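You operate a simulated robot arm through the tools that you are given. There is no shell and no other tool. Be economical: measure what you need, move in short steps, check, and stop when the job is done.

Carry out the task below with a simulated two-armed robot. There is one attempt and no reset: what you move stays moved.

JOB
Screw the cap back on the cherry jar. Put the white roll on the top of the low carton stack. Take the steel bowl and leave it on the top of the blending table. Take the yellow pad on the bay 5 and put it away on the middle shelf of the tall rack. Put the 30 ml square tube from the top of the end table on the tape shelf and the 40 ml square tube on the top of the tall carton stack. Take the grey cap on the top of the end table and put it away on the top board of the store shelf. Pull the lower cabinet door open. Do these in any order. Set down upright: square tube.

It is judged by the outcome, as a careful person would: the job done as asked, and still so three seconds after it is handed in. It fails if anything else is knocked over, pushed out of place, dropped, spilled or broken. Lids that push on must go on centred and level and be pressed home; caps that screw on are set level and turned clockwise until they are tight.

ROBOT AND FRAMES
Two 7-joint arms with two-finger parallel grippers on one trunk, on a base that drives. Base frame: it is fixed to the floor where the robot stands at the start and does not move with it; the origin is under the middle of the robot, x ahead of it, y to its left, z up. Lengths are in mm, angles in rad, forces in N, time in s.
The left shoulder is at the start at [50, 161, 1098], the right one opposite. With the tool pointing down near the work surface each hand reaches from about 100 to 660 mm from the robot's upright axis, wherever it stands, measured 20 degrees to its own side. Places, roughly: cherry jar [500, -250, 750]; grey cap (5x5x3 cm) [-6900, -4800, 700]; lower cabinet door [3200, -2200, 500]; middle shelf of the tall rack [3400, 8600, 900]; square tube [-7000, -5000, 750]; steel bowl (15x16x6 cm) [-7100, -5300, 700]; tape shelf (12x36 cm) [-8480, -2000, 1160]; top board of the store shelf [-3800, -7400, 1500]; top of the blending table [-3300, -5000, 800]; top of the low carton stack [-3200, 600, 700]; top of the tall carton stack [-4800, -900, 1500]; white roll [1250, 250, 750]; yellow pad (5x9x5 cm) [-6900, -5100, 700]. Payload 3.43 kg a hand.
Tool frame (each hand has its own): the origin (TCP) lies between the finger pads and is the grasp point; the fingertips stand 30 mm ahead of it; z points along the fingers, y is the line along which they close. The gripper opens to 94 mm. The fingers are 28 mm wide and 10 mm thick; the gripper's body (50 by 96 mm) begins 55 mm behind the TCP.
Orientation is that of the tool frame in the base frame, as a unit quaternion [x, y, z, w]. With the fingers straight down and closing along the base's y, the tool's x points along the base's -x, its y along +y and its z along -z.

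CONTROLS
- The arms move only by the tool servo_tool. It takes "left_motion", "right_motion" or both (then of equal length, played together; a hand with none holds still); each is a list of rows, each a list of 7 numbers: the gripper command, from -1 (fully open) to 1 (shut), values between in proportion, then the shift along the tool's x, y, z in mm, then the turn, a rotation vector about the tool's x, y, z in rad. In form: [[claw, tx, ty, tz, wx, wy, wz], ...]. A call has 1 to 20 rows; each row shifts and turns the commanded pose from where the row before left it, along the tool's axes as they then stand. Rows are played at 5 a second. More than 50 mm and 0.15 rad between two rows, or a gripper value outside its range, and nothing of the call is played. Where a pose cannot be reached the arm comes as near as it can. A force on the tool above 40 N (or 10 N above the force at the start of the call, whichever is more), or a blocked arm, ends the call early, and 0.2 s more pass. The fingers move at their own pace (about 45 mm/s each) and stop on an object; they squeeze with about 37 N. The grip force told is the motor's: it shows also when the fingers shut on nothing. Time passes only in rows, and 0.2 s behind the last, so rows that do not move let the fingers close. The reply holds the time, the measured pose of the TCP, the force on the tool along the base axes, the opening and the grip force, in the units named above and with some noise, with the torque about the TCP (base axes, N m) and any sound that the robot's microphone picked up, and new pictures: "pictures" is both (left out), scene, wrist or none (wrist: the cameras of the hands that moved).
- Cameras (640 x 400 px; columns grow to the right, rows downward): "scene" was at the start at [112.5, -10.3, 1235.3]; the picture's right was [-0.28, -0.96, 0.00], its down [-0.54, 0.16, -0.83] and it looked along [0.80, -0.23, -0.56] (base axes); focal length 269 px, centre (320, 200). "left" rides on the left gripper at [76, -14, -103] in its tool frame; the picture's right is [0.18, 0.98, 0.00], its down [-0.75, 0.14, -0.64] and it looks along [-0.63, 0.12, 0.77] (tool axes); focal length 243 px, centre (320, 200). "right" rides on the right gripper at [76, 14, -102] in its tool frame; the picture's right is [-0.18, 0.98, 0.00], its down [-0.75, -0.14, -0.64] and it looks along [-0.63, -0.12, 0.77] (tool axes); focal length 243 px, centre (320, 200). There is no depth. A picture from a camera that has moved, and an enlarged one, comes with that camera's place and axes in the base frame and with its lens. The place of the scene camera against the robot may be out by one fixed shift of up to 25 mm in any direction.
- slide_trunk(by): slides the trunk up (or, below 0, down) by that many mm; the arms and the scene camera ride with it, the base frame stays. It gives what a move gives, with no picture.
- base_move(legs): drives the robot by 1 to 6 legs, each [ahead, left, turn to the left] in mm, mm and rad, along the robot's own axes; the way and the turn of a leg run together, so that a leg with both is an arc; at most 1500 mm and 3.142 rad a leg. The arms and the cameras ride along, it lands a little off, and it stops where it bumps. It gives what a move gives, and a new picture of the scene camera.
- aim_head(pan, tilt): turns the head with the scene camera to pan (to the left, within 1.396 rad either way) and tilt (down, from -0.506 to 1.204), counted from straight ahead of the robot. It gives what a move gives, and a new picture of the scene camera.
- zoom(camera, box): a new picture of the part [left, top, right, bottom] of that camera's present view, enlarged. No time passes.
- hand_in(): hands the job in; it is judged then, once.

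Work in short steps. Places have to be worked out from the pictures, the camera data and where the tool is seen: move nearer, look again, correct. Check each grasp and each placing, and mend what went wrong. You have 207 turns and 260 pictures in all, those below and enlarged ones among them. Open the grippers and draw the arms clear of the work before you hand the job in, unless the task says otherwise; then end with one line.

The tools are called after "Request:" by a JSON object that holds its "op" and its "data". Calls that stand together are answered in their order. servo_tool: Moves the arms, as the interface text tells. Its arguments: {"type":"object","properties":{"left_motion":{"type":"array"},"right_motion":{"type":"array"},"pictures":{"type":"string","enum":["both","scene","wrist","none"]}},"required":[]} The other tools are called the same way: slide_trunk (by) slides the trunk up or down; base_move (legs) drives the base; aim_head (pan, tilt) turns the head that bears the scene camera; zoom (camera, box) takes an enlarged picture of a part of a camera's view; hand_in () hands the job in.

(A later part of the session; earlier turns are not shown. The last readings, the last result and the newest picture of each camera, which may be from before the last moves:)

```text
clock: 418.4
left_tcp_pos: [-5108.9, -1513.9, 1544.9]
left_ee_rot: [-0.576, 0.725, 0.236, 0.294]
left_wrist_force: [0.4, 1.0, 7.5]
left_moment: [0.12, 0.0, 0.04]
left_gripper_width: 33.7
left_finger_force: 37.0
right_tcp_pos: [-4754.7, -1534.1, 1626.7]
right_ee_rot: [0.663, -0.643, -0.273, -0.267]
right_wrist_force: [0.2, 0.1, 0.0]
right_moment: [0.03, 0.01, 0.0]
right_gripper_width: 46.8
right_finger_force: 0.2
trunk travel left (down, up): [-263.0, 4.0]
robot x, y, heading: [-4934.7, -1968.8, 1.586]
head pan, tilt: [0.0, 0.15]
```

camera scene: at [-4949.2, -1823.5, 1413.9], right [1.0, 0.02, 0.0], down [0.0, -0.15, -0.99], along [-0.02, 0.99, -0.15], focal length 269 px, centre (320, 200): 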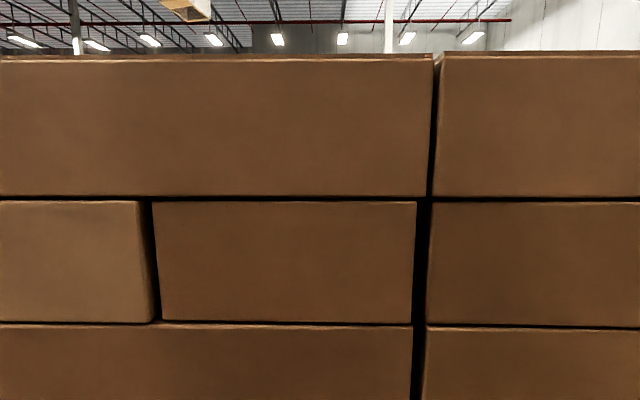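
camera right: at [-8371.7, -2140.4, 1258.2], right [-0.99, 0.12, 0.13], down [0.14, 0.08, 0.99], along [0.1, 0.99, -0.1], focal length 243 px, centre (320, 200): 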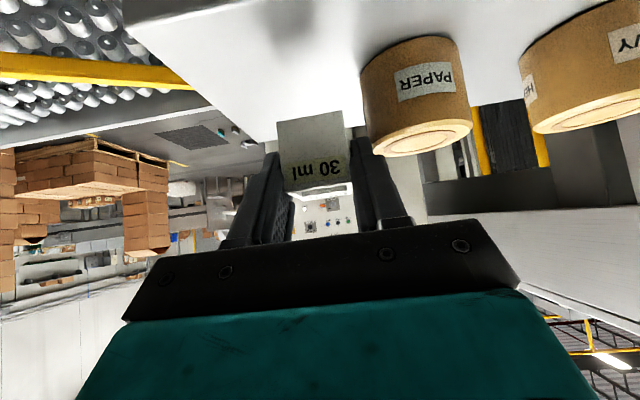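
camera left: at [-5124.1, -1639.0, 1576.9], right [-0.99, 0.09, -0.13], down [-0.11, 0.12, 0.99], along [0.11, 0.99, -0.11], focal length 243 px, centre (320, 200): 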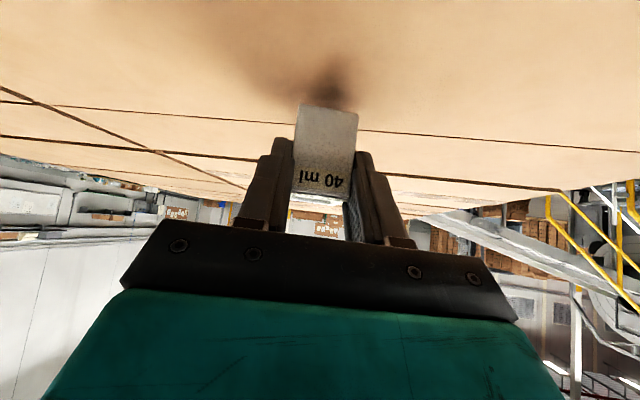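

Contact at 7.5 N. I open and withdraw along the tool axis, then check with the wrist camera.

Request:
{"op": "servo_tool", "data": {"left_motion": [[0.1, 0, 0, 0, 0, 0, 0], [-0.3, 0, 0, 0, 0, 0, 0], [-0.5, 0, 0, 0, 0, 0, 0], [-0.5, 0, 0, -15, 0, 0, 0], [-0.5, 0, 0, -25, 0, 0, 0], [-0.5, 0, 0, -25, 0, 0, 0], [-0.5, 0, 0, -25, 0, 0, 0], [-0.5, 0, 0, 0, 0, 0, 0]], "pictures": "wrist"}}

```text
clock: 420.2
left_tcp_pos: [-5124.4, -1573.3, 1609.3]
left_ee_rot: [-0.577, 0.725, 0.236, 0.293]
left_wrist_force: [-0.1, 0.4, -0.8]
left_moment: [-0.04, 0.0, -0.03]
left_gripper_width: 70.6
left_finger_force: 0.0
right_tcp_pos: [-4755.3, -1533.8, 1625.8]
right_ee_rot: [0.664, -0.643, -0.274, -0.267]
right_wrist_force: [-0.2, 0.2, 0.4]
right_moment: [-0.01, 0.03, -0.04]
right_gripper_width: 47.1
right_finger_force: 0.0
trunk travel left (down, up): [-263.0, 4.0]
robot x, y, heading: [-4932.3, -1973.9, 1.59]
head pan, tilt: [0.0, 0.15]
camera left: at [-5137.6, -1699.2, 1629.6], right [-0.99, 0.09, -0.13], down [-0.11, 0.12, 0.99], along [0.11, 0.99, -0.11], focal length 243 px, centre (320, 200)
```

left: 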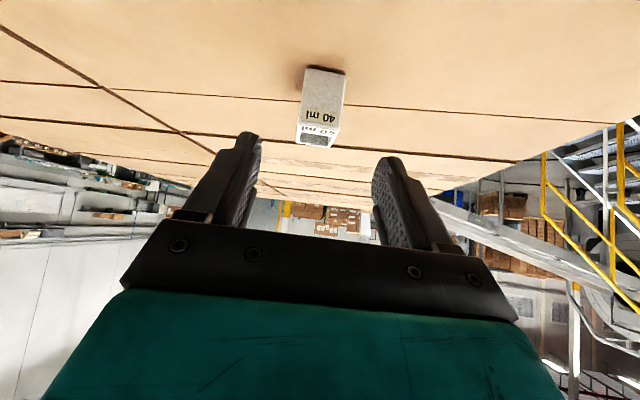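

The 40 ml tube stands upright on the stack. I back away, turn toward the end table, and lower both hands and trunk for the next pick-ups (bowl and grey cap).

Request:
{"op": "base_move", "data": {"legs": [[-700, 0, 0], [0, 0, 1.55]]}}

Request:
{"op": "slide_trunk", "data": {"by": -125}}

Request:
{"op": "servo_tool", "data": {"left_motion": [[-1, 24.8, 0, 31.8, 0, 0, 0], [-1, 24.8, 0, 31.8, 0, 0, 0], [-1, 24.8, 0, 31.8, 0, 0, 0], [-1, 24.8, 0, 31.8, 0, 0, 0], [-1, 24.8, 0, 31.8, 0, 0, 0], [-1, 24.8, 0, 31.8, 0, 0, 0], [-1, 24.8, 0, 31.8, 0, 0, 0], [-1, 24.8, 0, 31.8, 0, 0, 0], [-1, 24.8, 0, 31.8, 0, 0, 0], [-1, 24.8, 0, 31.8, 0, 0, 0], [-1, 24.8, 0, 31.8, 0, 0, 0], [-1, 24.8, 0, 31.8, 0, 0, 0], [-1, 24.8, 0, 31.8, 0, 0, 0], [-1, 24.8, 0, 31.8, 0, 0, 0]], "right_motion": [[-1, 24.8, 0, 31.8, 0, 0, 0], [-1, 24.8, 0, 31.8, 0, 0, 0], [-1, 24.8, 0, 31.8, 0, 0, 0], [-1, 24.8, 0, 31.8, 0, 0, 0], [-1, 24.8, 0, 31.8, 0, 0, 0], [-1, 24.8, 0, 31.8, 0, 0, 0], [-1, 24.8, 0, 31.8, 0, 0, 0], [-1, 24.8, 0, 31.8, 0, 0, 0], [-1, 24.8, 0, 31.8, 0, 0, 0], [-1, 24.8, 0, 31.8, 0, 0, 0], [-1, 24.8, 0, 31.8, 0, 0, 0], [-1, 24.8, 0, 31.8, 0, 0, 0], [-1, 24.8, 0, 31.8, 0, 0, 0], [-1, 24.8, 0, 31.8, 0, 0, 0]], "pictures": "none"}}

Request:
{"op": "base_move", "data": {"legs": [[0, 1200, 0], [0, 1165, 0], [1000, 0, 0]]}}

```text
clock: 427.9
left_tcp_pos: [-5329.7, -2850.4, 1609.5]
left_ee_rot: [0.918, -0.126, -0.373, -0.05]
left_wrist_force: [0.5, 0.0, -0.9]
left_moment: [-0.03, 0.01, 0.02]
left_gripper_width: 70.4
left_finger_force: 0.0
right_tcp_pos: [-5353.3, -2481.3, 1627.0]
right_ee_rot: [0.924, -0.006, -0.382, -0.003]
right_wrist_force: [-0.4, -0.6, 0.6]
right_moment: [0.02, -0.02, 0.02]
right_gripper_width: 46.9
right_finger_force: 0.0
trunk travel left (down, up): [-263.0, 4.0]
robot x, y, heading: [-4927.4, -2683.3, 3.115]
head pan, tilt: [0.0, 0.15]
camera scene: at [-5069.5, -2661.2, 1414.0], right [0.03, 1.0, 0.0], down [0.15, 0.0, -0.99], along [-0.99, 0.03, -0.15], focal length 269 px, centre (320, 200)
```

scene: 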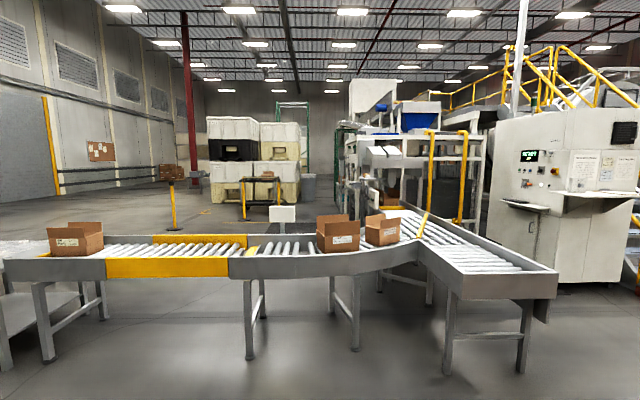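

```text
clock: 429.4
left_tcp_pos: [-5329.5, -2850.7, 1484.1]
left_ee_rot: [0.918, -0.126, -0.373, -0.05]
left_wrist_force: [0.6, 1.2, 0.1]
left_moment: [-0.01, -0.01, 0.02]
left_gripper_width: 70.3
left_finger_force: 0.1
right_tcp_pos: [-5351.5, -2481.1, 1501.2]
right_ee_rot: [0.924, -0.006, -0.381, -0.004]
right_wrist_force: [-0.7, -0.1, -0.2]
right_moment: [-0.01, -0.03, 0.01]
right_gripper_width: 46.9
right_finger_force: 0.1
trunk travel left (down, up): [-138.0, 129.0]
robot x, y, heading: [-4924.9, -2679.7, 3.113]
head pan, tilt: [0.0, 0.15]
```

```text
clock: 432.4
left_tcp_pos: [-5388.6, -2835.4, 922.4]
left_ee_rot: [0.918, -0.126, -0.373, -0.05]
left_wrist_force: [-0.4, -0.3, 0.0]
left_moment: [-0.03, 0.01, 0.02]
left_gripper_width: 94.2
left_finger_force: 0.0
right_tcp_pos: [-5423.0, -2481.7, 939.6]
right_ee_rot: [0.924, -0.006, -0.383, -0.004]
right_wrist_force: [-0.6, -0.9, -0.4]
right_moment: [0.01, 0.02, -0.02]
right_gripper_width: 94.0
right_finger_force: 0.1
trunk travel left (down, up): [-138.0, 129.0]
robot x, y, heading: [-4924.9, -2677.3, 3.116]
head pan, tilt: [0.0, 0.15]
```

```text
clock: 457.9
left_tcp_pos: [-6393.8, -5210.4, 922.4]
left_ee_rot: [0.92, -0.108, -0.374, -0.042]
left_wrist_force: [0.8, 0.5, -0.9]
left_moment: [0.01, 0.0, 0.0]
left_gripper_width: 94.0
left_finger_force: 0.0
right_tcp_pos: [-6440.5, -4858.4, 940.2]
right_ee_rot: [0.924, 0.011, -0.381, 0.003]
right_wrist_force: [0.1, 0.2, 0.2]
right_moment: [0.0, 0.0, 0.02]
right_gripper_width: 94.0
right_finger_force: 0.1
trunk travel left (down, up): [-138.0, 129.0]
robot x, y, heading: [-5940.1, -5036.2, -3.127]
head pan, tilt: [0.0, 0.15]
camera scene: at [-6081.3, -5023.9, 1289.0], right [-0.01, 1.0, 0.0], down [0.15, 0.0, -0.99], along [-0.99, -0.01, -0.15], focal length 269 px, centre (320, 200)
```

scene: 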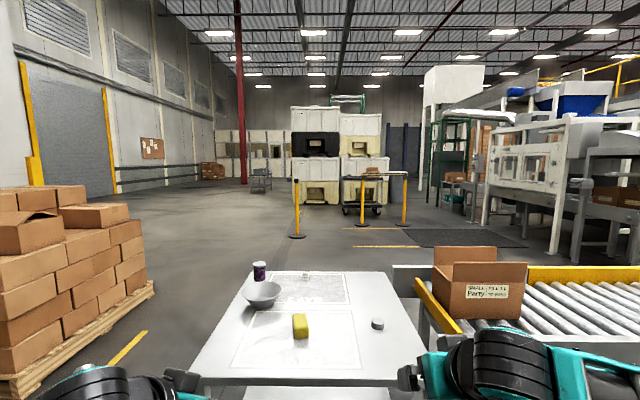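

I drive up to the table and bring the right hand to a pre-grasp over the grey cap.

Request:
{"op": "base_move", "data": {"legs": [[440, 0, -0.015]]}}

Request:
{"op": "servo_tool", "data": {"right_motion": [[-1, 39.3, -3.3, 19, 0, 0, 0], [-1, 39.3, -3.3, 19, 0, 0, 0], [-1, 39.3, -3.3, 19, 0, 0, 0], [-1, 0, 0, 0, 0, 0, 0]], "left_motion": [[-1, 0, 0, 0, 0.09, 0, -0.1], [-1, 0, 0, 0, 0.06, 0, -0.06], [-1, 0, 0, 0, 0, 0, 0], [-1, 0, 0, 0, 0, 0, 0]]}}

```text
clock: 460.6
left_tcp_pos: [-6833.9, -5197.2, 922.4]
left_ee_rot: [0.919, -0.121, -0.373, -0.047]
left_wrist_force: [-0.1, -0.7, 0.6]
left_moment: [-0.03, -0.04, 0.03]
left_gripper_width: 93.9
left_finger_force: 0.1
right_tcp_pos: [-6871.3, -4843.8, 940.2]
right_ee_rot: [0.924, 0.001, -0.381, -0.001]
right_wrist_force: [0.6, 0.6, -0.1]
right_moment: [0.02, -0.01, 0.0]
right_gripper_width: 93.8
right_finger_force: 0.1
trunk travel left (down, up): [-138.0, 129.0]
robot x, y, heading: [-6370.0, -5034.4, 3.127]
head pan, tilt: [0.0, 0.15]
camera scene: at [-6516.2, -5019.8, 1288.9], right [0.01, 1.0, 0.0], down [0.15, 0.0, -0.99], along [-0.99, 0.01, -0.15], focal length 269 px, centre (320, 200)
```

scene: 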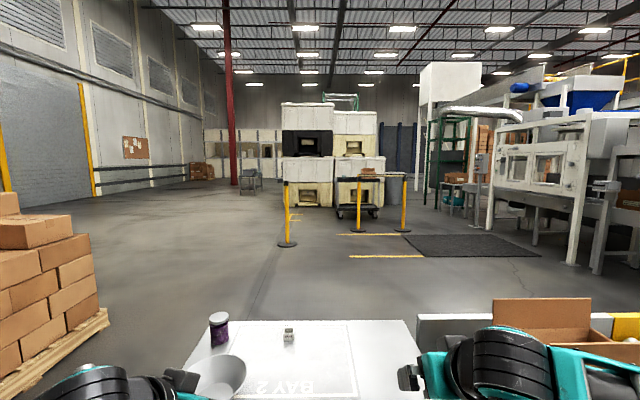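

```text
clock: 461.6
left_tcp_pos: [-6833.8, -5197.7, 922.3]
left_ee_rot: [0.92, -0.075, -0.357, -0.146]
left_wrist_force: [-0.2, 0.4, 0.5]
left_moment: [-0.02, 0.0, -0.01]
left_gripper_width: 93.8
left_finger_force: 0.0
right_tcp_pos: [-6828.3, -4833.4, 814.3]
right_ee_rot: [0.925, 0.001, -0.381, -0.001]
right_wrist_force: [-0.4, -0.6, 0.3]
right_moment: [0.01, -0.02, 0.0]
right_gripper_width: 94.1
right_finger_force: 0.0
trunk travel left (down, up): [-138.0, 129.0]
robot x, y, heading: [-6370.9, -5037.0, 3.13]
head pan, tilt: [0.0, 0.15]
camera scene: at [-6515.9, -5019.7, 1289.0], right [0.01, 1.0, 0.0], down [0.15, 0.0, -0.99], along [-0.99, 0.01, -0.15], focal length 269 px, centre (320, 200)
camera right: at [-6701.1, -4849.3, 833.2], right [-0.13, -0.98, 0.13], down [-0.08, 0.14, 0.99], along [-0.99, 0.12, -0.1], focal length 243 px, centre (320, 200)
camera left: at [-6708.6, -5219.5, 945.9], right [-0.1, -0.94, -0.34], down [-0.18, -0.32, 0.93], along [-0.98, 0.15, -0.13], focal length 243 px, centre (320, 200)
```

scene: 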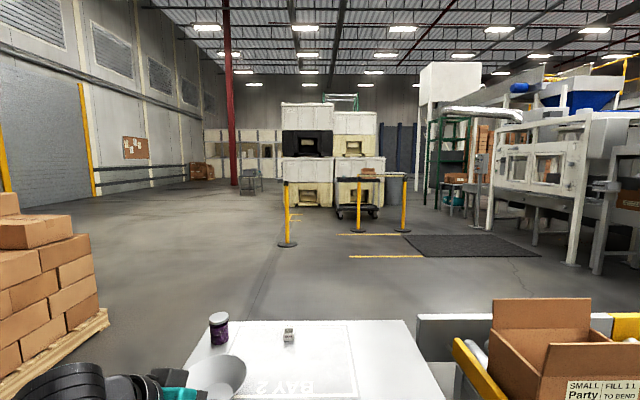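
right: 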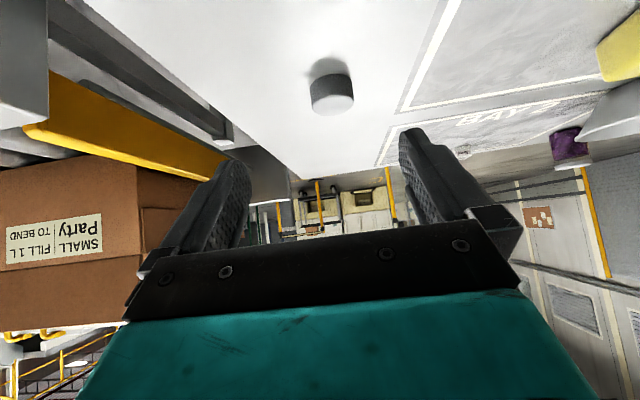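
left: 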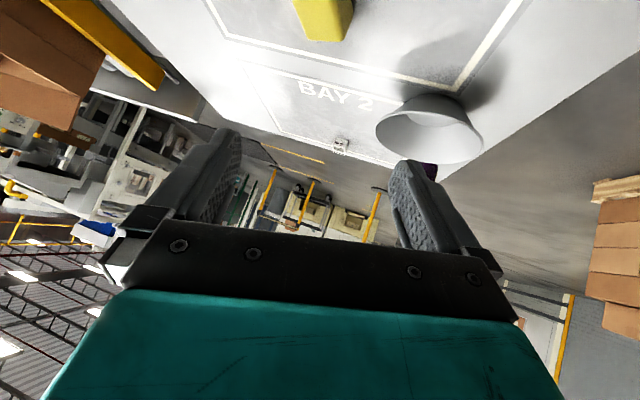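

I straighten the left hand (my guess at its roll was off), and the right hand advances onto the cap and closes.

Request:
{"op": "servo_tool", "data": {"right_motion": [[-1, -3.8, 11.6, 0, 0, 0, 0], [-1, 0, 0, 40, 0, 0, 0], [-1, 0, 0, 40, 0, 0, 0], [-1, 0, 0, 30, 0, 0, 0], [-1, 0, 0, 13, 0, 0, 0], [-1, 0, 0, 0, 0, 0, 0], [0.3, 0, 0, 0, 0, 0, 0], [1, 0, 0, 0, 0, 0, 0], [1, 0, 0, 0, 0, 0, 0], [1, 0, 0, 0, 0, 0, 0], [1, 0, 0, 0, 0, 0, 0]], "left_motion": [[-1, 0, 0, 0, -0.109, -0.015, -0.008], [-1, 0, 0, 0, -0.109, -0.015, -0.008], [-1, 0, 0, 0, -0.109, -0.015, -0.008], [-1, 0, 0, 0, 0, 0, 0], [-1, 0, 0, 0, 0, 0, 0], [-1, 0, 0, 0, 0, 0, 0], [-1, 0, 0, 0, 0, 0, 0], [-1, 0, 0, 0, 0, 0, 0], [-1, 0, 0, 0, 0, 0, 0], [-1, 0, 0, 0, 0, 0, 0], [-1, 0, 0, 0, 0, 0, 0]], "pictures": "wrist"}}

```text
clock: 464.0
left_tcp_pos: [-6833.5, -5198.0, 922.8]
left_ee_rot: [0.923, -0.001, -0.384, 0.0]
left_wrist_force: [1.6, 0.6, 0.2]
left_moment: [0.03, -0.01, 0.01]
left_gripper_width: 94.1
left_finger_force: 0.1
right_tcp_pos: [-6918.3, -4845.3, 733.7]
right_ee_rot: [0.924, 0.0, -0.382, -0.001]
right_wrist_force: [0.7, 0.0, 0.4]
right_moment: [0.02, 0.01, 0.0]
right_gripper_width: 40.8
right_finger_force: 36.7
trunk travel left (down, up): [-138.0, 129.0]
robot x, y, heading: [-6374.3, -5032.5, 3.125]
head pan, tilt: [0.0, 0.15]
camera right: at [-6790.6, -4860.6, 751.4], right [-0.13, -0.98, 0.13], down [-0.08, 0.14, 0.99], along [-0.99, 0.12, -0.1], focal length 243 px, centre (320, 200)
camera left: at [-6707.2, -5183.6, 940.4], right [0.13, -0.98, -0.13], down [-0.08, -0.14, 0.99], along [-0.99, -0.12, -0.09], focal length 243 px, centre (320, 200)
```

right: 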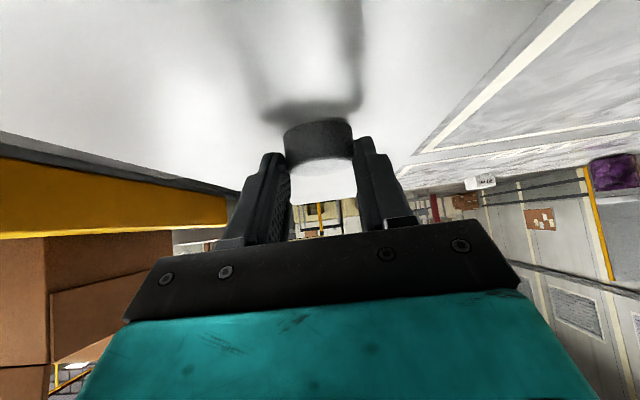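
left: 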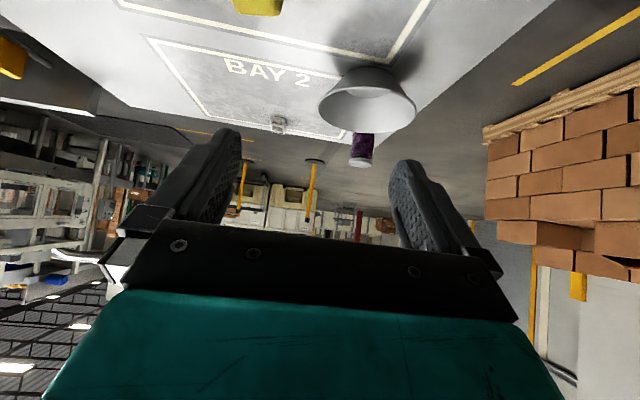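

Cap gripped. I raise and retract the right hand while the left advances to straddle the bowl's right-hand rim (bowl centre ≈ (−7067, −5280), rim z≈752).

Request:
{"op": "servo_tool", "data": {"right_motion": [[1, -24, 0, -24, 0, 0, 0], [1, -24, 0, -24, 0, 0, 0], [1, -24, 0, -24, 0, 0, 0], [1, -24, 0, -24, 0, 0, 0], [1, 28, 0, -28, 0, 0, 0], [1, 28, 0, -28, 0, 0, 0], [1, 0, 0, 0, 0, 0, 0], [1, 0, 0, 0, 0, 0, 0], [1, 0, 0, 0, 0, 0, 0]], "left_motion": [[-1, -31, 9, 0, 0, 0, 0], [-1, 0, 0, 38, 0, 0, 0], [-1, 0, 0, 38, 0, 0, 0], [-1, 0, 0, 38, 0, 0, 0], [-1, 0, 0, 38, 0, 0, 0], [-1, 0, 0, 38, 0, 0, 0], [-1, 0, 0, 38, 0, 0, 0], [-1, 0, 0, 0, 0, 0, 0], [-1, 0, 0, 0, 0, 0, 0]], "pictures": "wrist"}}

```text
clock: 466.0
left_tcp_pos: [-7016.5, -5208.2, 784.5]
left_ee_rot: [0.923, -0.001, -0.384, -0.001]
left_wrist_force: [-0.3, 0.0, 0.7]
left_moment: [0.01, -0.02, -0.03]
left_gripper_width: 94.0
left_finger_force: 0.0
right_tcp_pos: [-6838.1, -4846.9, 867.5]
right_ee_rot: [0.924, 0.0, -0.382, -0.001]
right_wrist_force: [0.8, 0.4, -0.2]
right_moment: [0.05, 0.01, 0.03]
right_gripper_width: 40.6
right_finger_force: 36.7
trunk travel left (down, up): [-138.0, 129.0]
robot x, y, heading: [-6369.9, -5035.5, 3.133]
head pan, tilt: [0.0, 0.15]
camera right: at [-6710.3, -4862.4, 886.1], right [-0.13, -0.98, 0.13], down [-0.08, 0.14, 0.99], along [-0.99, 0.12, -0.1], focal length 243 px, centre (320, 200)
camera left: at [-6889.5, -5193.7, 802.4], right [0.13, -0.98, -0.13], down [-0.08, -0.14, 0.99], along [-0.99, -0.12, -0.09], focal length 243 px, centre (320, 200)
```

right: 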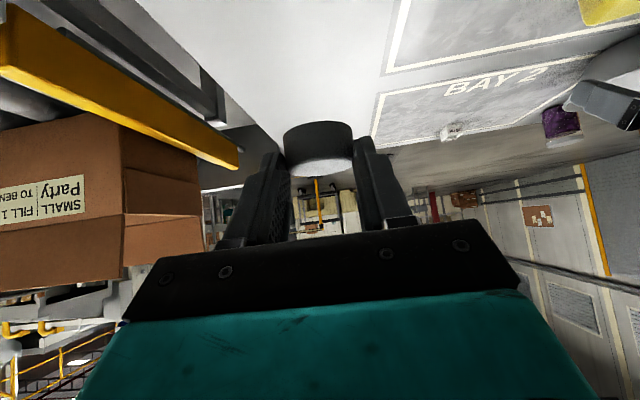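
left: 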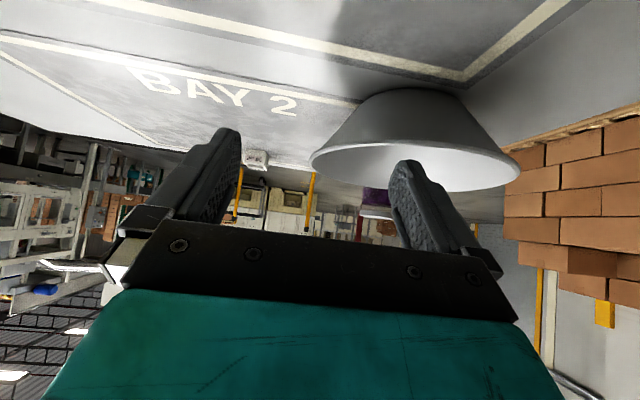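

The inner finger is over the bowl interior and the rim is about centred. I advance the last 44 mm and close on the rim.

Request:
{"op": "servo_tool", "data": {"left_motion": [[-1, 0, -2, 30, 0, 0, 0], [-1, 0, 0, 14, 0, 0, 0], [-1, 0, 0, 0, 0, 0, 0], [0.2, 0, 0, 0, 0, 0, 0], [1, 0, 0, 0, 0, 0, 0], [1, 0, 0, 0, 0, 0, 0], [1, 0, 0, 0, 0, 0, 0], [1, 0, 0, 0, 0, 0, 0], [1, 0, 0, 0, 0, 0, 0]], "pictures": "wrist"}}

```text
clock: 468.0
left_tcp_pos: [-7048.3, -5206.0, 752.5]
left_ee_rot: [0.923, -0.001, -0.385, 0.0]
left_wrist_force: [0.6, 0.1, 0.6]
left_moment: [0.02, 0.0, -0.01]
left_gripper_width: 0.1
left_finger_force: 25.1
right_tcp_pos: [-6837.5, -4847.0, 868.4]
right_ee_rot: [0.924, 0.0, -0.382, -0.002]
right_wrist_force: [0.9, 0.0, 0.4]
right_moment: [0.02, -0.03, -0.03]
right_gripper_width: 40.6
right_finger_force: 36.9
trunk travel left (down, up): [-138.0, 129.0]
robot x, y, heading: [-6371.6, -5037.5, 3.125]
head pan, tilt: [0.0, 0.15]
camera left: at [-6920.6, -5190.8, 770.7], right [0.13, -0.98, -0.13], down [-0.08, -0.14, 0.99], along [-0.99, -0.12, -0.09], focal length 243 px, centre (320, 200)
```

left: 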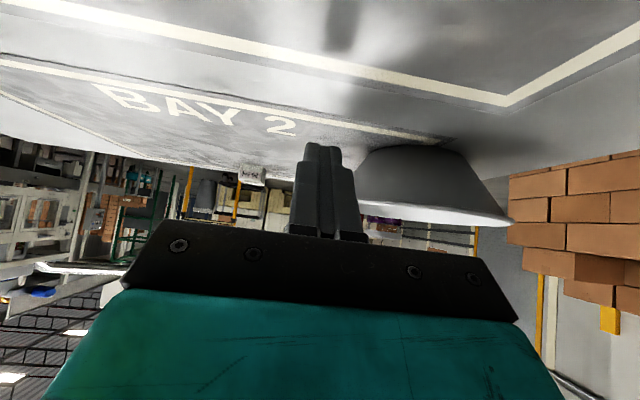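

I missed the rim and seem to have nudged the bowl back. I withdraw and look from the head camera.

Request:
{"op": "servo_tool", "data": {"left_motion": [[1, 0, 0, -40, 0, 0, 0], [1, 0, 0, -40, 0, 0, 0], [-1, 0, 0, -40, 0, 0, 0], [-1, -10, 0, -40, 0, 0, 0], [-1, 0, 0, 0, 0, 0, 0], [-1, 0, 0, 0, 0, 0, 0]], "pictures": "wrist"}}

Request:
{"op": "aim_head", "data": {"pan": 0.2, "tilt": 0.65}}

Request:
{"op": "zoom", "data": {"camera": "scene", "box": [240, 100, 480, 250]}}

```text
clock: 469.4
left_tcp_pos: [-6941.4, -5203.3, 871.7]
left_ee_rot: [0.923, -0.001, -0.384, 0.0]
left_wrist_force: [0.3, 0.3, -0.3]
left_moment: [0.01, 0.01, -0.02]
left_gripper_width: 86.2
left_finger_force: 0.1
right_tcp_pos: [-6837.4, -4846.9, 867.9]
right_ee_rot: [0.924, 0.001, -0.382, -0.001]
right_wrist_force: [-0.1, 0.4, -0.3]
right_moment: [0.0, 0.02, 0.05]
right_gripper_width: 40.6
right_finger_force: 37.6
trunk travel left (down, up): [-138.0, 129.0]
robot x, y, heading: [-6367.4, -5033.4, 3.126]
head pan, tilt: [0.0, 0.15]
camera left: at [-6813.9, -5188.9, 890.7], right [0.13, -0.98, -0.13], down [-0.08, -0.14, 0.99], along [-0.99, -0.12, -0.09], focal length 243 px, centre (320, 200)
```

left: 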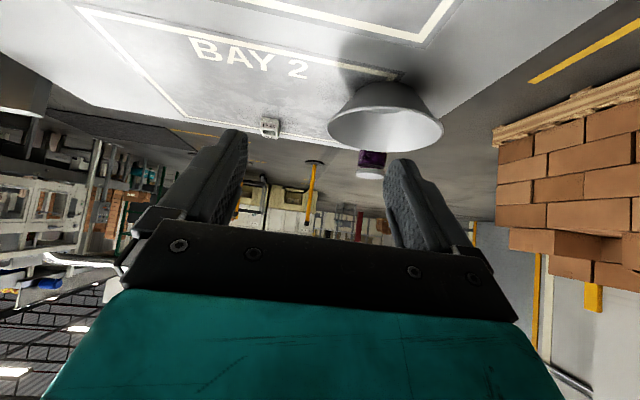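

```text
clock: 470.3
left_tcp_pos: [-6940.6, -5203.2, 872.2]
left_ee_rot: [0.923, 0.0, -0.384, 0.001]
left_wrist_force: [-0.1, 0.5, -0.4]
left_moment: [0.01, 0.03, 0.01]
left_gripper_width: 93.9
left_finger_force: 0.1
right_tcp_pos: [-6837.5, -4847.0, 868.0]
right_ee_rot: [0.924, 0.0, -0.381, -0.002]
right_wrist_force: [-0.3, -0.2, 0.4]
right_moment: [0.0, 0.02, 0.0]
right_gripper_width: 40.6
right_finger_force: 36.9
trunk travel left (down, up): [-138.0, 129.0]
robot x, y, heading: [-6369.2, -5038.1, 3.129]
head pan, tilt: [0.201, 0.649]
camera scene: at [-6508.6, -5037.2, 1243.3], right [-0.18, 0.98, 0.0], down [0.59, 0.11, -0.8], along [-0.78, -0.15, -0.6], focal length 269 px, centre (320, 200)
```

scene: 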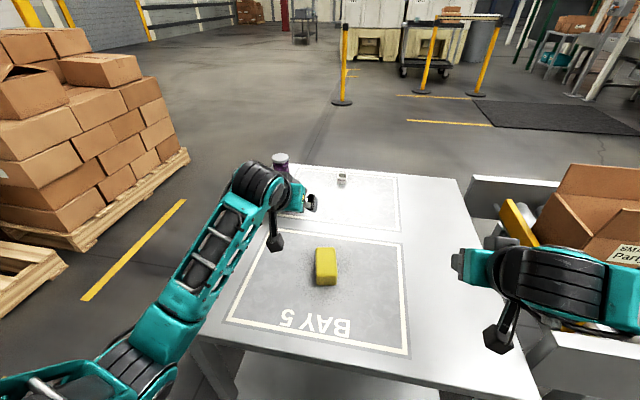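

```text
2.67 times, centred on (360, 175) of scene
camera zoom: at [-6508.6, -5037.2, 1243.3], right [-0.18, 0.98, 0.0], down [0.59, 0.11, -0.8], along [-0.78, -0.15, -0.6], focal length 718 px, centre (213, 267)
```

zoom: 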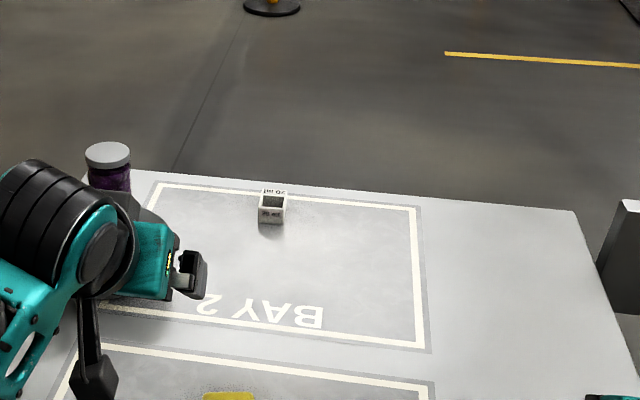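

Jar untouched; the bowl is now at about (−7148, −5305), rim z≈745. I move the base 45 mm closer and approach its right rim again, stopping short to check.

Request:
{"op": "base_move", "data": {"legs": [[45, 0, 0]]}}

Request:
{"op": "servo_tool", "data": {"left_motion": [[-0.8, -11.3, 25, 0, 0, 0, 0], [-0.8, 0, 0, 36, 0, 0, 0], [-0.8, 0, 0, 36, 0, 0, 0], [-0.8, 0, 0, 36, 0, 0, 0], [-0.8, 0, 0, 25, 0, 0, 0], [-0.8, 0, 0, 0, 0, 0, 0]], "pictures": "wrist"}}

```text
clock: 471.3
left_tcp_pos: [-6979.8, -5201.8, 872.5]
left_ee_rot: [0.923, 0.0, -0.385, 0.0]
left_wrist_force: [0.8, -0.4, -0.5]
left_moment: [0.04, -0.04, -0.03]
left_gripper_width: 94.3
left_finger_force: 0.0
right_tcp_pos: [-6874.6, -4846.8, 866.2]
right_ee_rot: [0.924, 0.0, -0.383, -0.002]
right_wrist_force: [1.4, 0.0, -0.9]
right_moment: [-0.01, 0.0, 0.0]
right_gripper_width: 40.6
right_finger_force: 37.1
trunk travel left (down, up): [-138.0, 129.0]
robot x, y, heading: [-6409.4, -5036.5, 3.13]
head pan, tilt: [0.201, 0.649]
stopped in leg 1: the robot was blocked; the commanded pose is now the measured one
camera scene: at [-6546.0, -5036.6, 1243.2], right [-0.19, 0.98, 0.0], down [0.59, 0.11, -0.8], along [-0.78, -0.15, -0.6], focal length 269 px, centre (320, 200)
```

scene: 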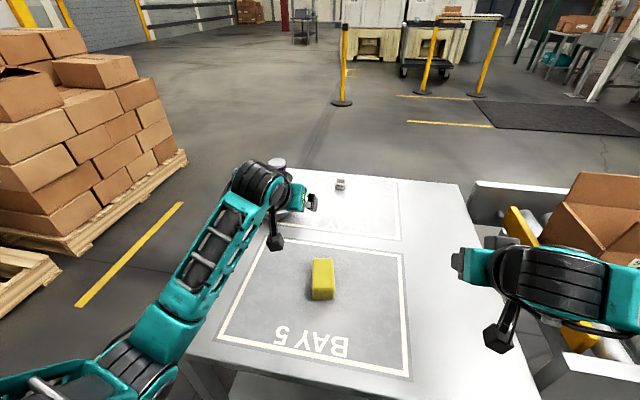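

```text
clock: 472.7
left_tcp_pos: [-7083.4, -5227.5, 786.5]
left_ee_rot: [0.923, 0.0, -0.386, 0.0]
left_wrist_force: [-0.9, -0.3, 0.1]
left_moment: [-0.01, -0.04, -0.03]
left_gripper_width: 84.9
left_finger_force: 0.1
right_tcp_pos: [-6874.9, -4847.1, 868.1]
right_ee_rot: [0.924, -0.001, -0.383, -0.002]
right_wrist_force: [-0.3, -0.2, -0.3]
right_moment: [0.0, -0.02, -0.01]
right_gripper_width: 40.7
right_finger_force: 36.9
trunk travel left (down, up): [-138.0, 129.0]
robot x, y, heading: [-6407.4, -5036.4, 3.125]
head pan, tilt: [0.201, 0.649]
camera left: at [-6957.0, -5212.6, 804.5], right [0.13, -0.98, -0.13], down [-0.07, -0.14, 0.99], along [-0.99, -0.12, -0.09], focal length 243 px, centre (320, 200)
```

left: 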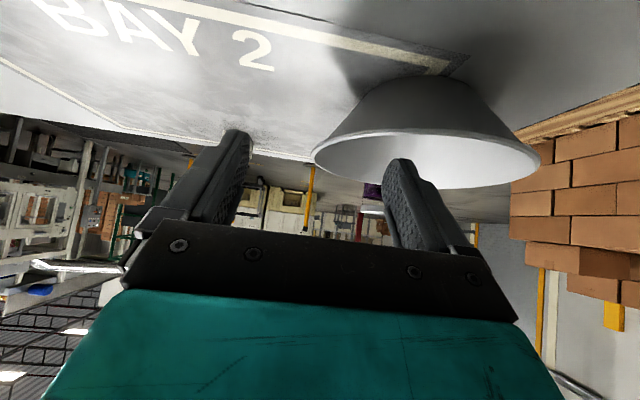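

This time the fingertip has passed the near rim and is inside. I advance further and close.

Request:
{"op": "servo_tool", "data": {"left_motion": [[-0.8, -10.6, 2, 20, 0, 0, 0], [-0.8, 0, 0, 25, 0, 0, 0], [-0.8, 0, 0, 22, 0, 0, 0], [-0.8, 0, 0, 0, 0, 0, 0], [0.2, 0, 0, 0, 0, 0, 0], [1, 0, 0, 0, 0, 0, 0], [1, 0, 0, 0, 0, 0, 0], [1, 0, 0, 0, 0, 0, 0], [1, 0, 0, 0, 0, 0, 0]], "pictures": "wrist"}}

```text
clock: 474.7
left_tcp_pos: [-7138.3, -5228.0, 751.6]
left_ee_rot: [0.922, -0.002, -0.387, 0.001]
left_wrist_force: [1.4, -1.0, 8.8]
left_moment: [-0.98, -0.02, 0.15]
left_gripper_width: 25.3
left_finger_force: 36.8
right_tcp_pos: [-6875.1, -4846.3, 868.9]
right_ee_rot: [0.924, -0.001, -0.383, -0.001]
right_wrist_force: [-0.8, -0.4, -0.4]
right_moment: [0.01, -0.02, -0.01]
right_gripper_width: 40.8
right_finger_force: 37.5
trunk travel left (down, up): [-138.0, 129.0]
robot x, y, heading: [-6409.3, -5034.5, 3.127]
head pan, tilt: [0.201, 0.649]
camera left: at [-7010.9, -5214.5, 768.9], right [0.13, -0.98, -0.13], down [-0.07, -0.14, 0.99], along [-0.99, -0.12, -0.09], focal length 243 px, centre (320, 200)
```

left: 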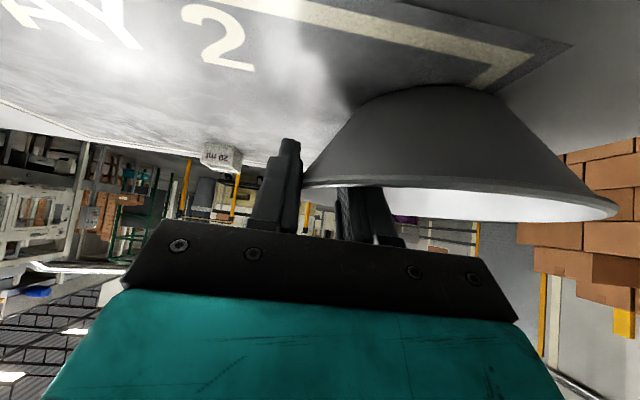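

The rim is pinched. I lift slowly 60 mm and check the hold.

Request:
{"op": "servo_tool", "data": {"left_motion": [[1, -7, 0, -7, 0, 0, 0], [1, -7, 0, -7, 0, 0, 0], [1, -14, 0, -14, 0, 0, 0], [1, -14, 0, -14, 0, 0, 0], [1, 0, 0, 0, 0, 0, 0]], "pictures": "wrist"}}

```text
clock: 475.9
left_tcp_pos: [-7134.7, -5229.2, 805.0]
left_ee_rot: [0.923, -0.001, -0.385, -0.001]
left_wrist_force: [0.1, 0.1, -1.6]
left_moment: [0.01, -0.02, -0.02]
left_gripper_width: 14.2
left_finger_force: 37.1
right_tcp_pos: [-6874.9, -4846.2, 867.9]
right_ee_rot: [0.924, -0.001, -0.383, -0.002]
right_wrist_force: [0.3, -0.3, 0.0]
right_moment: [0.03, 0.03, -0.03]
right_gripper_width: 40.6
right_finger_force: 36.8
trunk travel left (down, up): [-138.0, 129.0]
robot x, y, heading: [-6405.5, -5036.0, 3.122]
head pan, tilt: [0.201, 0.649]
camera left: at [-7007.9, -5214.8, 824.6], right [0.13, -0.98, -0.13], down [-0.08, -0.14, 0.99], along [-0.99, -0.12, -0.09], focal length 243 px, centre (320, 200)
```

left: 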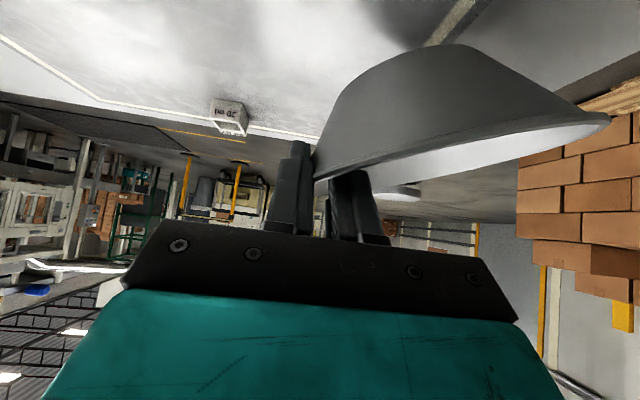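

The bowl is held securely, tilted by its wall angle. I raise and retract, back away from the table and turn round toward the blending table.

Request:
{"op": "servo_tool", "data": {"left_motion": [[1, -24, 0, -24, 0, 0, 0], [1, -24, 0, -24, 0, 0, 0], [1, -24, 0, -24, 0, 0, 0], [1, 28, 0, -28, 0, 0, 0], [1, 28, 0, -28, 0, 0, 0], [1, 28, 0, -28, 0, 0, 0], [1, 28, 0, -28, 0, 0, 0]], "pictures": "none"}}

Request:
{"op": "base_move", "data": {"legs": [[-500, 0, 0], [0, 0, 3.13], [1100, 0, 0]]}}

Request:
{"op": "aim_head", "data": {"pan": 0, "tilt": 0.3}}

```text
clock: 477.5
left_tcp_pos: [-6976.8, -5229.6, 906.2]
left_ee_rot: [0.923, -0.001, -0.385, -0.001]
left_wrist_force: [-0.3, 0.5, -1.7]
left_moment: [0.05, -0.03, -0.03]
left_gripper_width: 14.1
left_finger_force: 37.0
right_tcp_pos: [-6875.1, -4845.9, 867.9]
right_ee_rot: [0.924, 0.001, -0.382, -0.001]
right_wrist_force: [-0.3, -1.3, 0.4]
right_moment: [0.01, 0.01, 0.01]
right_gripper_width: 40.7
right_finger_force: 37.0
trunk travel left (down, up): [-138.0, 129.0]
robot x, y, heading: [-6409.6, -5036.8, 3.126]
head pan, tilt: [0.201, 0.649]
```

```text
clock: 492.9
left_tcp_pos: [-4240.4, -4921.7, 905.1]
left_ee_rot: [0.015, 0.923, -0.007, 0.385]
left_wrist_force: [-0.2, 0.0, -0.9]
left_moment: [-0.06, 0.01, 0.01]
left_gripper_width: 13.6
left_finger_force: 37.2
right_tcp_pos: [-4353.7, -5302.6, 868.2]
right_ee_rot: [0.015, 0.923, -0.007, 0.383]
right_wrist_force: [-0.5, -0.2, 0.8]
right_moment: [-0.01, 0.01, 0.03]
right_gripper_width: 41.5
right_finger_force: 37.4
trunk travel left (down, up): [-138.0, 129.0]
robot x, y, heading: [-4815.9, -5098.4, -0.044]
head pan, tilt: [0.201, 0.649]
camera scene: at [-4700.3, -5072.7, 1243.2], right [0.16, -0.99, 0.0], down [-0.6, -0.09, -0.8], along [0.79, 0.12, -0.6], focal length 269 px, centre (320, 200)
```

scene: 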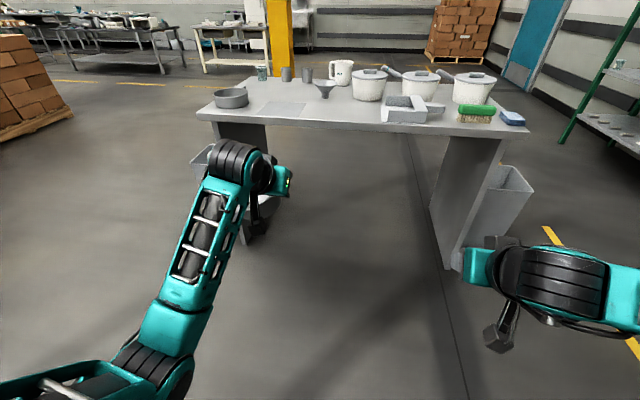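

```text
clock: 493.8
left_tcp_pos: [-4238.6, -4921.6, 906.6]
left_ee_rot: [0.015, 0.923, -0.006, 0.385]
left_wrist_force: [-1.0, -0.8, -1.6]
left_moment: [-0.05, 0.06, 0.01]
left_gripper_width: 13.6
left_finger_force: 36.7
right_tcp_pos: [-4353.3, -5302.9, 867.6]
right_ee_rot: [0.014, 0.924, -0.007, 0.382]
right_wrist_force: [0.0, -0.4, 0.4]
right_moment: [-0.01, -0.01, 0.0]
right_gripper_width: 41.6
right_finger_force: 37.1
trunk travel left (down, up): [-138.0, 129.0]
robot x, y, heading: [-4814.6, -5096.3, -0.044]
head pan, tilt: [0.0, 0.3]
camera scene: at [-4692.8, -5090.3, 1274.9], right [-0.04, -1.0, 0.0], down [-0.3, 0.01, -0.95], along [0.95, -0.04, -0.3], focal length 269 px, centre (320, 200)
```

scene: 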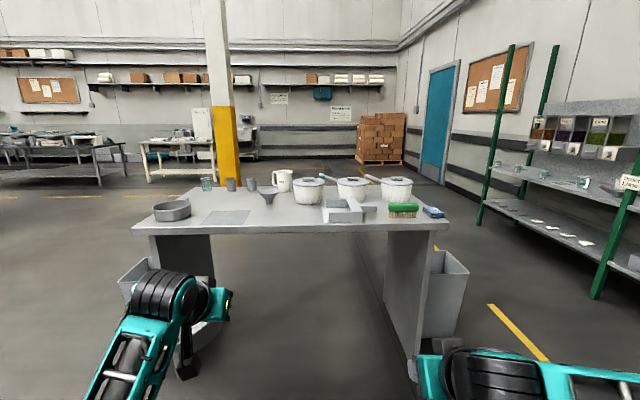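

Blending table: near edge x≈−3600, z≈800, with free space at its front near y≈−4985. I raise the trunk 60 mm, level the bowl by rolling the hand 0.31 rad, and drive up.

Request:
{"op": "slide_trunk", "data": {"by": 70}}

Request:
{"op": "base_move", "data": {"legs": [[0, 0, 0.044], [400, -112, 0]]}}

Request:
{"op": "servo_tool", "data": {"left_motion": [[1, 0, 0, 0, -0.073, 0, 0.073], [1, 0, 0, 0, -0.073, 0, 0.073], [1, 0, 0, 0, -0.073, 0, 0.073], [1, 0, 0, 0, 0, 0, 0]], "pictures": "wrist"}}

Request:
{"op": "zoom", "data": {"camera": "scene", "box": [100, 180, 500, 400]}}

```text
clock: 494.9
left_tcp_pos: [-4239.0, -4921.2, 976.3]
left_ee_rot: [0.015, 0.923, -0.005, 0.384]
left_wrist_force: [-0.4, 0.0, -1.2]
left_moment: [-0.04, -0.01, -0.04]
left_gripper_width: 13.5
left_finger_force: 37.6
right_tcp_pos: [-4352.5, -5302.8, 938.7]
right_ee_rot: [0.014, 0.923, -0.007, 0.383]
right_wrist_force: [-0.6, 0.1, 0.2]
right_moment: [-0.01, 0.0, -0.02]
right_gripper_width: 41.6
right_finger_force: 37.3
trunk travel left (down, up): [-208.0, 59.0]
robot x, y, heading: [-4816.2, -5101.2, -0.046]
head pan, tilt: [0.0, 0.3]
```

```text
clock: 497.9
left_tcp_pos: [-3835.1, -5005.8, 975.3]
left_ee_rot: [-0.007, 0.923, 0.003, 0.384]
left_wrist_force: [-0.2, -1.1, -0.5]
left_moment: [-0.07, 0.02, 0.01]
left_gripper_width: 13.4
left_finger_force: 37.0
right_tcp_pos: [-3929.5, -5391.6, 937.5]
right_ee_rot: [-0.007, 0.924, 0.001, 0.383]
right_wrist_force: [-0.7, 0.1, 0.5]
right_moment: [-0.01, 0.02, 0.01]
right_gripper_width: 41.5
right_finger_force: 36.4
trunk travel left (down, up): [-208.0, 59.0]
robot x, y, heading: [-4403.3, -5209.5, 0.0]
head pan, tilt: [0.0, 0.3]
camera scene: at [-4279.7, -5194.5, 1344.9], right [0.0, -1.0, 0.0], down [-0.3, 0.0, -0.96], along [0.96, 0.0, -0.3], focal length 269 px, centre (320, 200)
```

scene: 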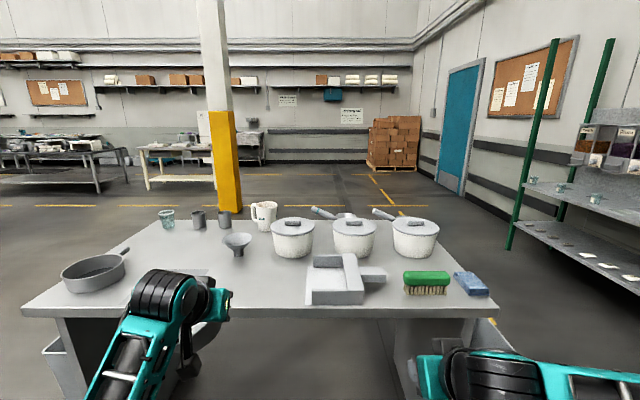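

```text
clock: 498.9
left_tcp_pos: [-3835.9, -5005.0, 975.2]
left_ee_rot: [0.053, 0.912, 0.145, 0.379]
left_wrist_force: [0.5, -0.8, -0.3]
left_moment: [-0.08, 0.05, 0.0]
left_gripper_width: 13.6
left_finger_force: 37.0
right_tcp_pos: [-3930.5, -5391.8, 936.6]
right_ee_rot: [-0.007, 0.924, 0.001, 0.383]
right_wrist_force: [0.2, -0.3, -0.1]
right_moment: [0.04, -0.02, 0.02]
right_gripper_width: 41.4
right_finger_force: 36.9
trunk travel left (down, up): [-208.0, 59.0]
robot x, y, heading: [-4399.3, -5207.9, -0.002]
head pan, tilt: [0.0, 0.3]
camera left: at [-3961.1, -5026.4, 989.0], right [-0.15, 0.97, 0.18], down [0.08, -0.17, 0.98], along [0.99, 0.16, -0.05], focal length 243 px, centre (320, 200)
```

left: 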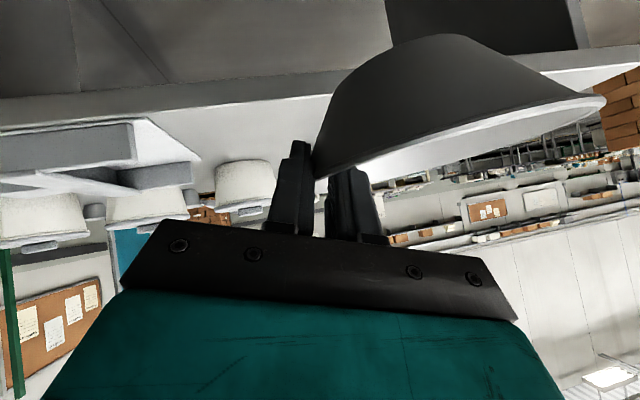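

```text
1.60 times, centred on (300, 290) of scene
camera zoom: at [-4280.0, -5194.4, 1345.0], right [0.0, -1.0, 0.0], down [-0.3, 0.0, -0.96], along [0.96, 0.0, -0.3], focal length 431 px, centre (352, 56)
```

zoom: 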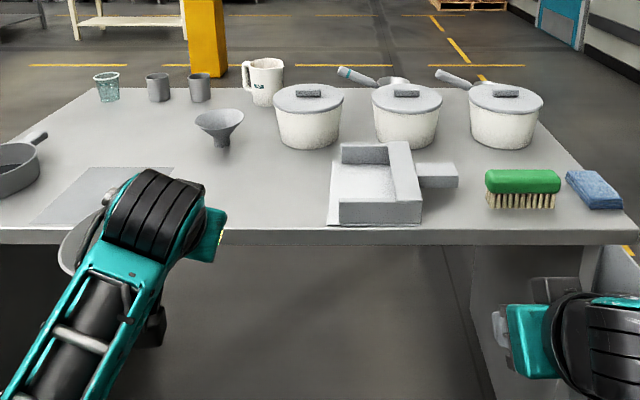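

The bowl looks nearly level. I drive it over the free spot and lower it toward the table.

Request:
{"op": "base_move", "data": {"legs": [[308, -55, 0]]}}

Request:
{"op": "servo_tool", "data": {"left_motion": [[1, 27, -12.2, 26.8, 0, 0, 0], [1, 27, -12.2, 26.8, 0, 0, 0], [1, 6.8, -3, 6.7, 0, 0, 0], [1, 0, 0, 0, 0, 0, 0]], "pictures": "wrist"}}

Request:
{"op": "zoom", "data": {"camera": "scene", "box": [140, 220, 420, 400]}}

```text
clock: 501.0
left_tcp_pos: [-3521.5, -5059.6, 975.1]
left_ee_rot: [0.05, 0.912, 0.145, 0.379]
left_wrist_force: [-0.8, -0.1, -1.0]
left_moment: [-0.1, -0.01, 0.01]
left_gripper_width: 13.0
left_finger_force: 37.1
right_tcp_pos: [-3617.0, -5443.5, 936.7]
right_ee_rot: [-0.009, 0.924, 0.002, 0.382]
right_wrist_force: [0.3, 0.1, -0.1]
right_moment: [0.02, 0.01, -0.05]
right_gripper_width: 41.7
right_finger_force: 37.0
trunk travel left (down, up): [-208.0, 59.0]
robot x, y, heading: [-4088.9, -5268.2, 0.007]
head pan, tilt: [0.0, 0.3]
camera scene: at [-3966.2, -5248.8, 1344.9], right [0.0, -1.0, 0.0], down [-0.3, 0.0, -0.96], along [0.96, 0.0, -0.3], focal length 269 px, centre (320, 200)
```

scene: 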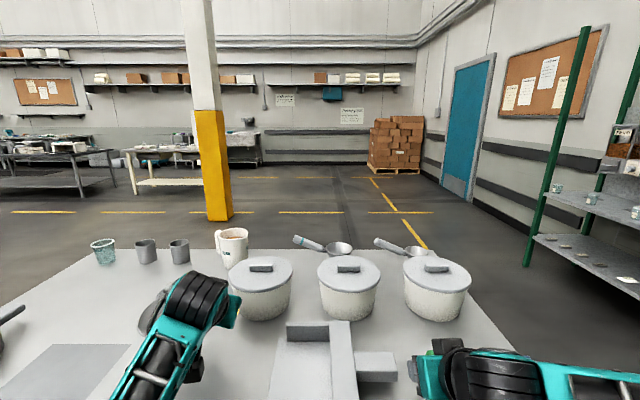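

```text
clock: 502.0
left_tcp_pos: [-3523.3, -5059.1, 898.3]
left_ee_rot: [0.05, 0.907, 0.147, 0.391]
left_wrist_force: [-5.7, -2.4, 39.3]
left_moment: [1.18, 0.53, 0.33]
left_gripper_width: 13.2
left_finger_force: 37.5
right_tcp_pos: [-3619.8, -5445.5, 939.5]
right_ee_rot: [-0.009, 0.923, 0.003, 0.385]
right_wrist_force: [-0.2, 0.9, 0.3]
right_moment: [0.03, -0.01, 0.02]
right_gripper_width: 41.4
right_finger_force: 36.9
trunk travel left (down, up): [-208.0, 59.0]
robot x, y, heading: [-4086.6, -5259.7, 0.009]
head pan, tilt: [0.0, 0.3]
camera left: at [-3648.3, -5081.3, 907.5], right [-0.15, 0.97, 0.17], down [0.05, -0.17, 0.98], along [0.99, 0.16, -0.03], focal length 243 px, centre (320, 200)
```

left: 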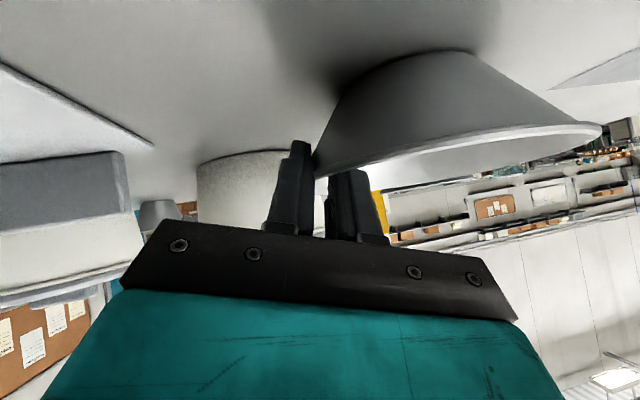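

```text
2.22 times, centred on (280, 310) of scene
camera zoom: at [-3971.2, -5250.6, 1346.0], right [0.0, -1.0, 0.0], down [-0.29, 0.0, -0.96], along [0.96, 0.01, -0.29], focal length 598 px, centre (409, -44)
```

zoom: 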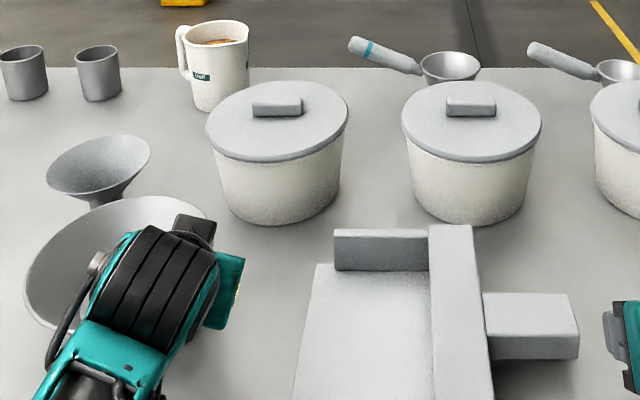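

Firm contact at z≈898 (the table is higher than I assumed). I ease up 4 mm, open, and lift straight out.

Request:
{"op": "servo_tool", "data": {"left_motion": [[1, -2.7, 1.2, -2.7, 0, 0, 0], [1, 0, 0, 0, 0, 0, 0], [0.5, 0, 0, 0, 0, 0, 0], [0.2, 0, 0, 0, 0, 0, 0], [0.2, 0, 0, 0, 0, 0, 0], [0.2, 0, 0, 0, 0, 0, 0], [0.2, -13.5, 6, -13.4, 0, 0, 0], [0.2, -27, 12.2, -26.8, 0, 0, 0], [0.2, -27, 12.2, -26.8, 0, 0, 0], [0.2, -27, 12.2, -26.8, 0, 0, 0]], "pictures": "wrist"}}

```text
clock: 504.2
left_tcp_pos: [-3521.9, -5058.4, 1029.8]
left_ee_rot: [0.051, 0.913, 0.145, 0.379]
left_wrist_force: [0.1, 0.0, -0.2]
left_moment: [0.02, 0.0, -0.01]
left_gripper_width: 37.7
left_finger_force: 0.1
right_tcp_pos: [-3617.3, -5444.5, 937.8]
right_ee_rot: [-0.009, 0.924, 0.002, 0.383]
right_wrist_force: [0.3, 0.5, -0.2]
right_moment: [0.04, -0.02, 0.05]
right_gripper_width: 41.7
right_finger_force: 37.4
trunk travel left (down, up): [-208.0, 59.0]
robot x, y, heading: [-4088.9, -5262.4, 0.008]
head pan, tilt: [0.0, 0.3]
camera left: at [-3647.2, -5079.0, 1042.7], right [-0.15, 0.97, 0.17], down [0.08, -0.16, 0.98], along [0.99, 0.16, -0.05], focal length 243 px, centre (320, 200)
```

left: 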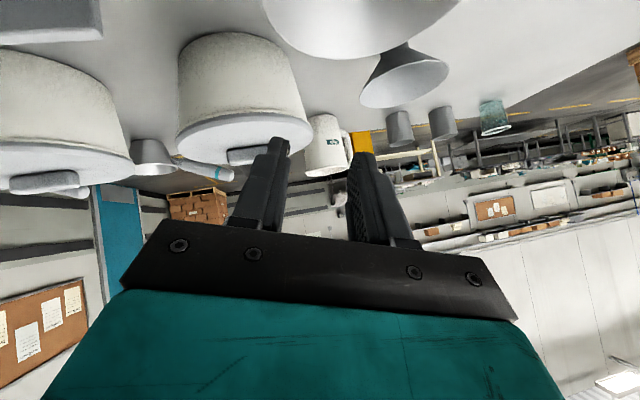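

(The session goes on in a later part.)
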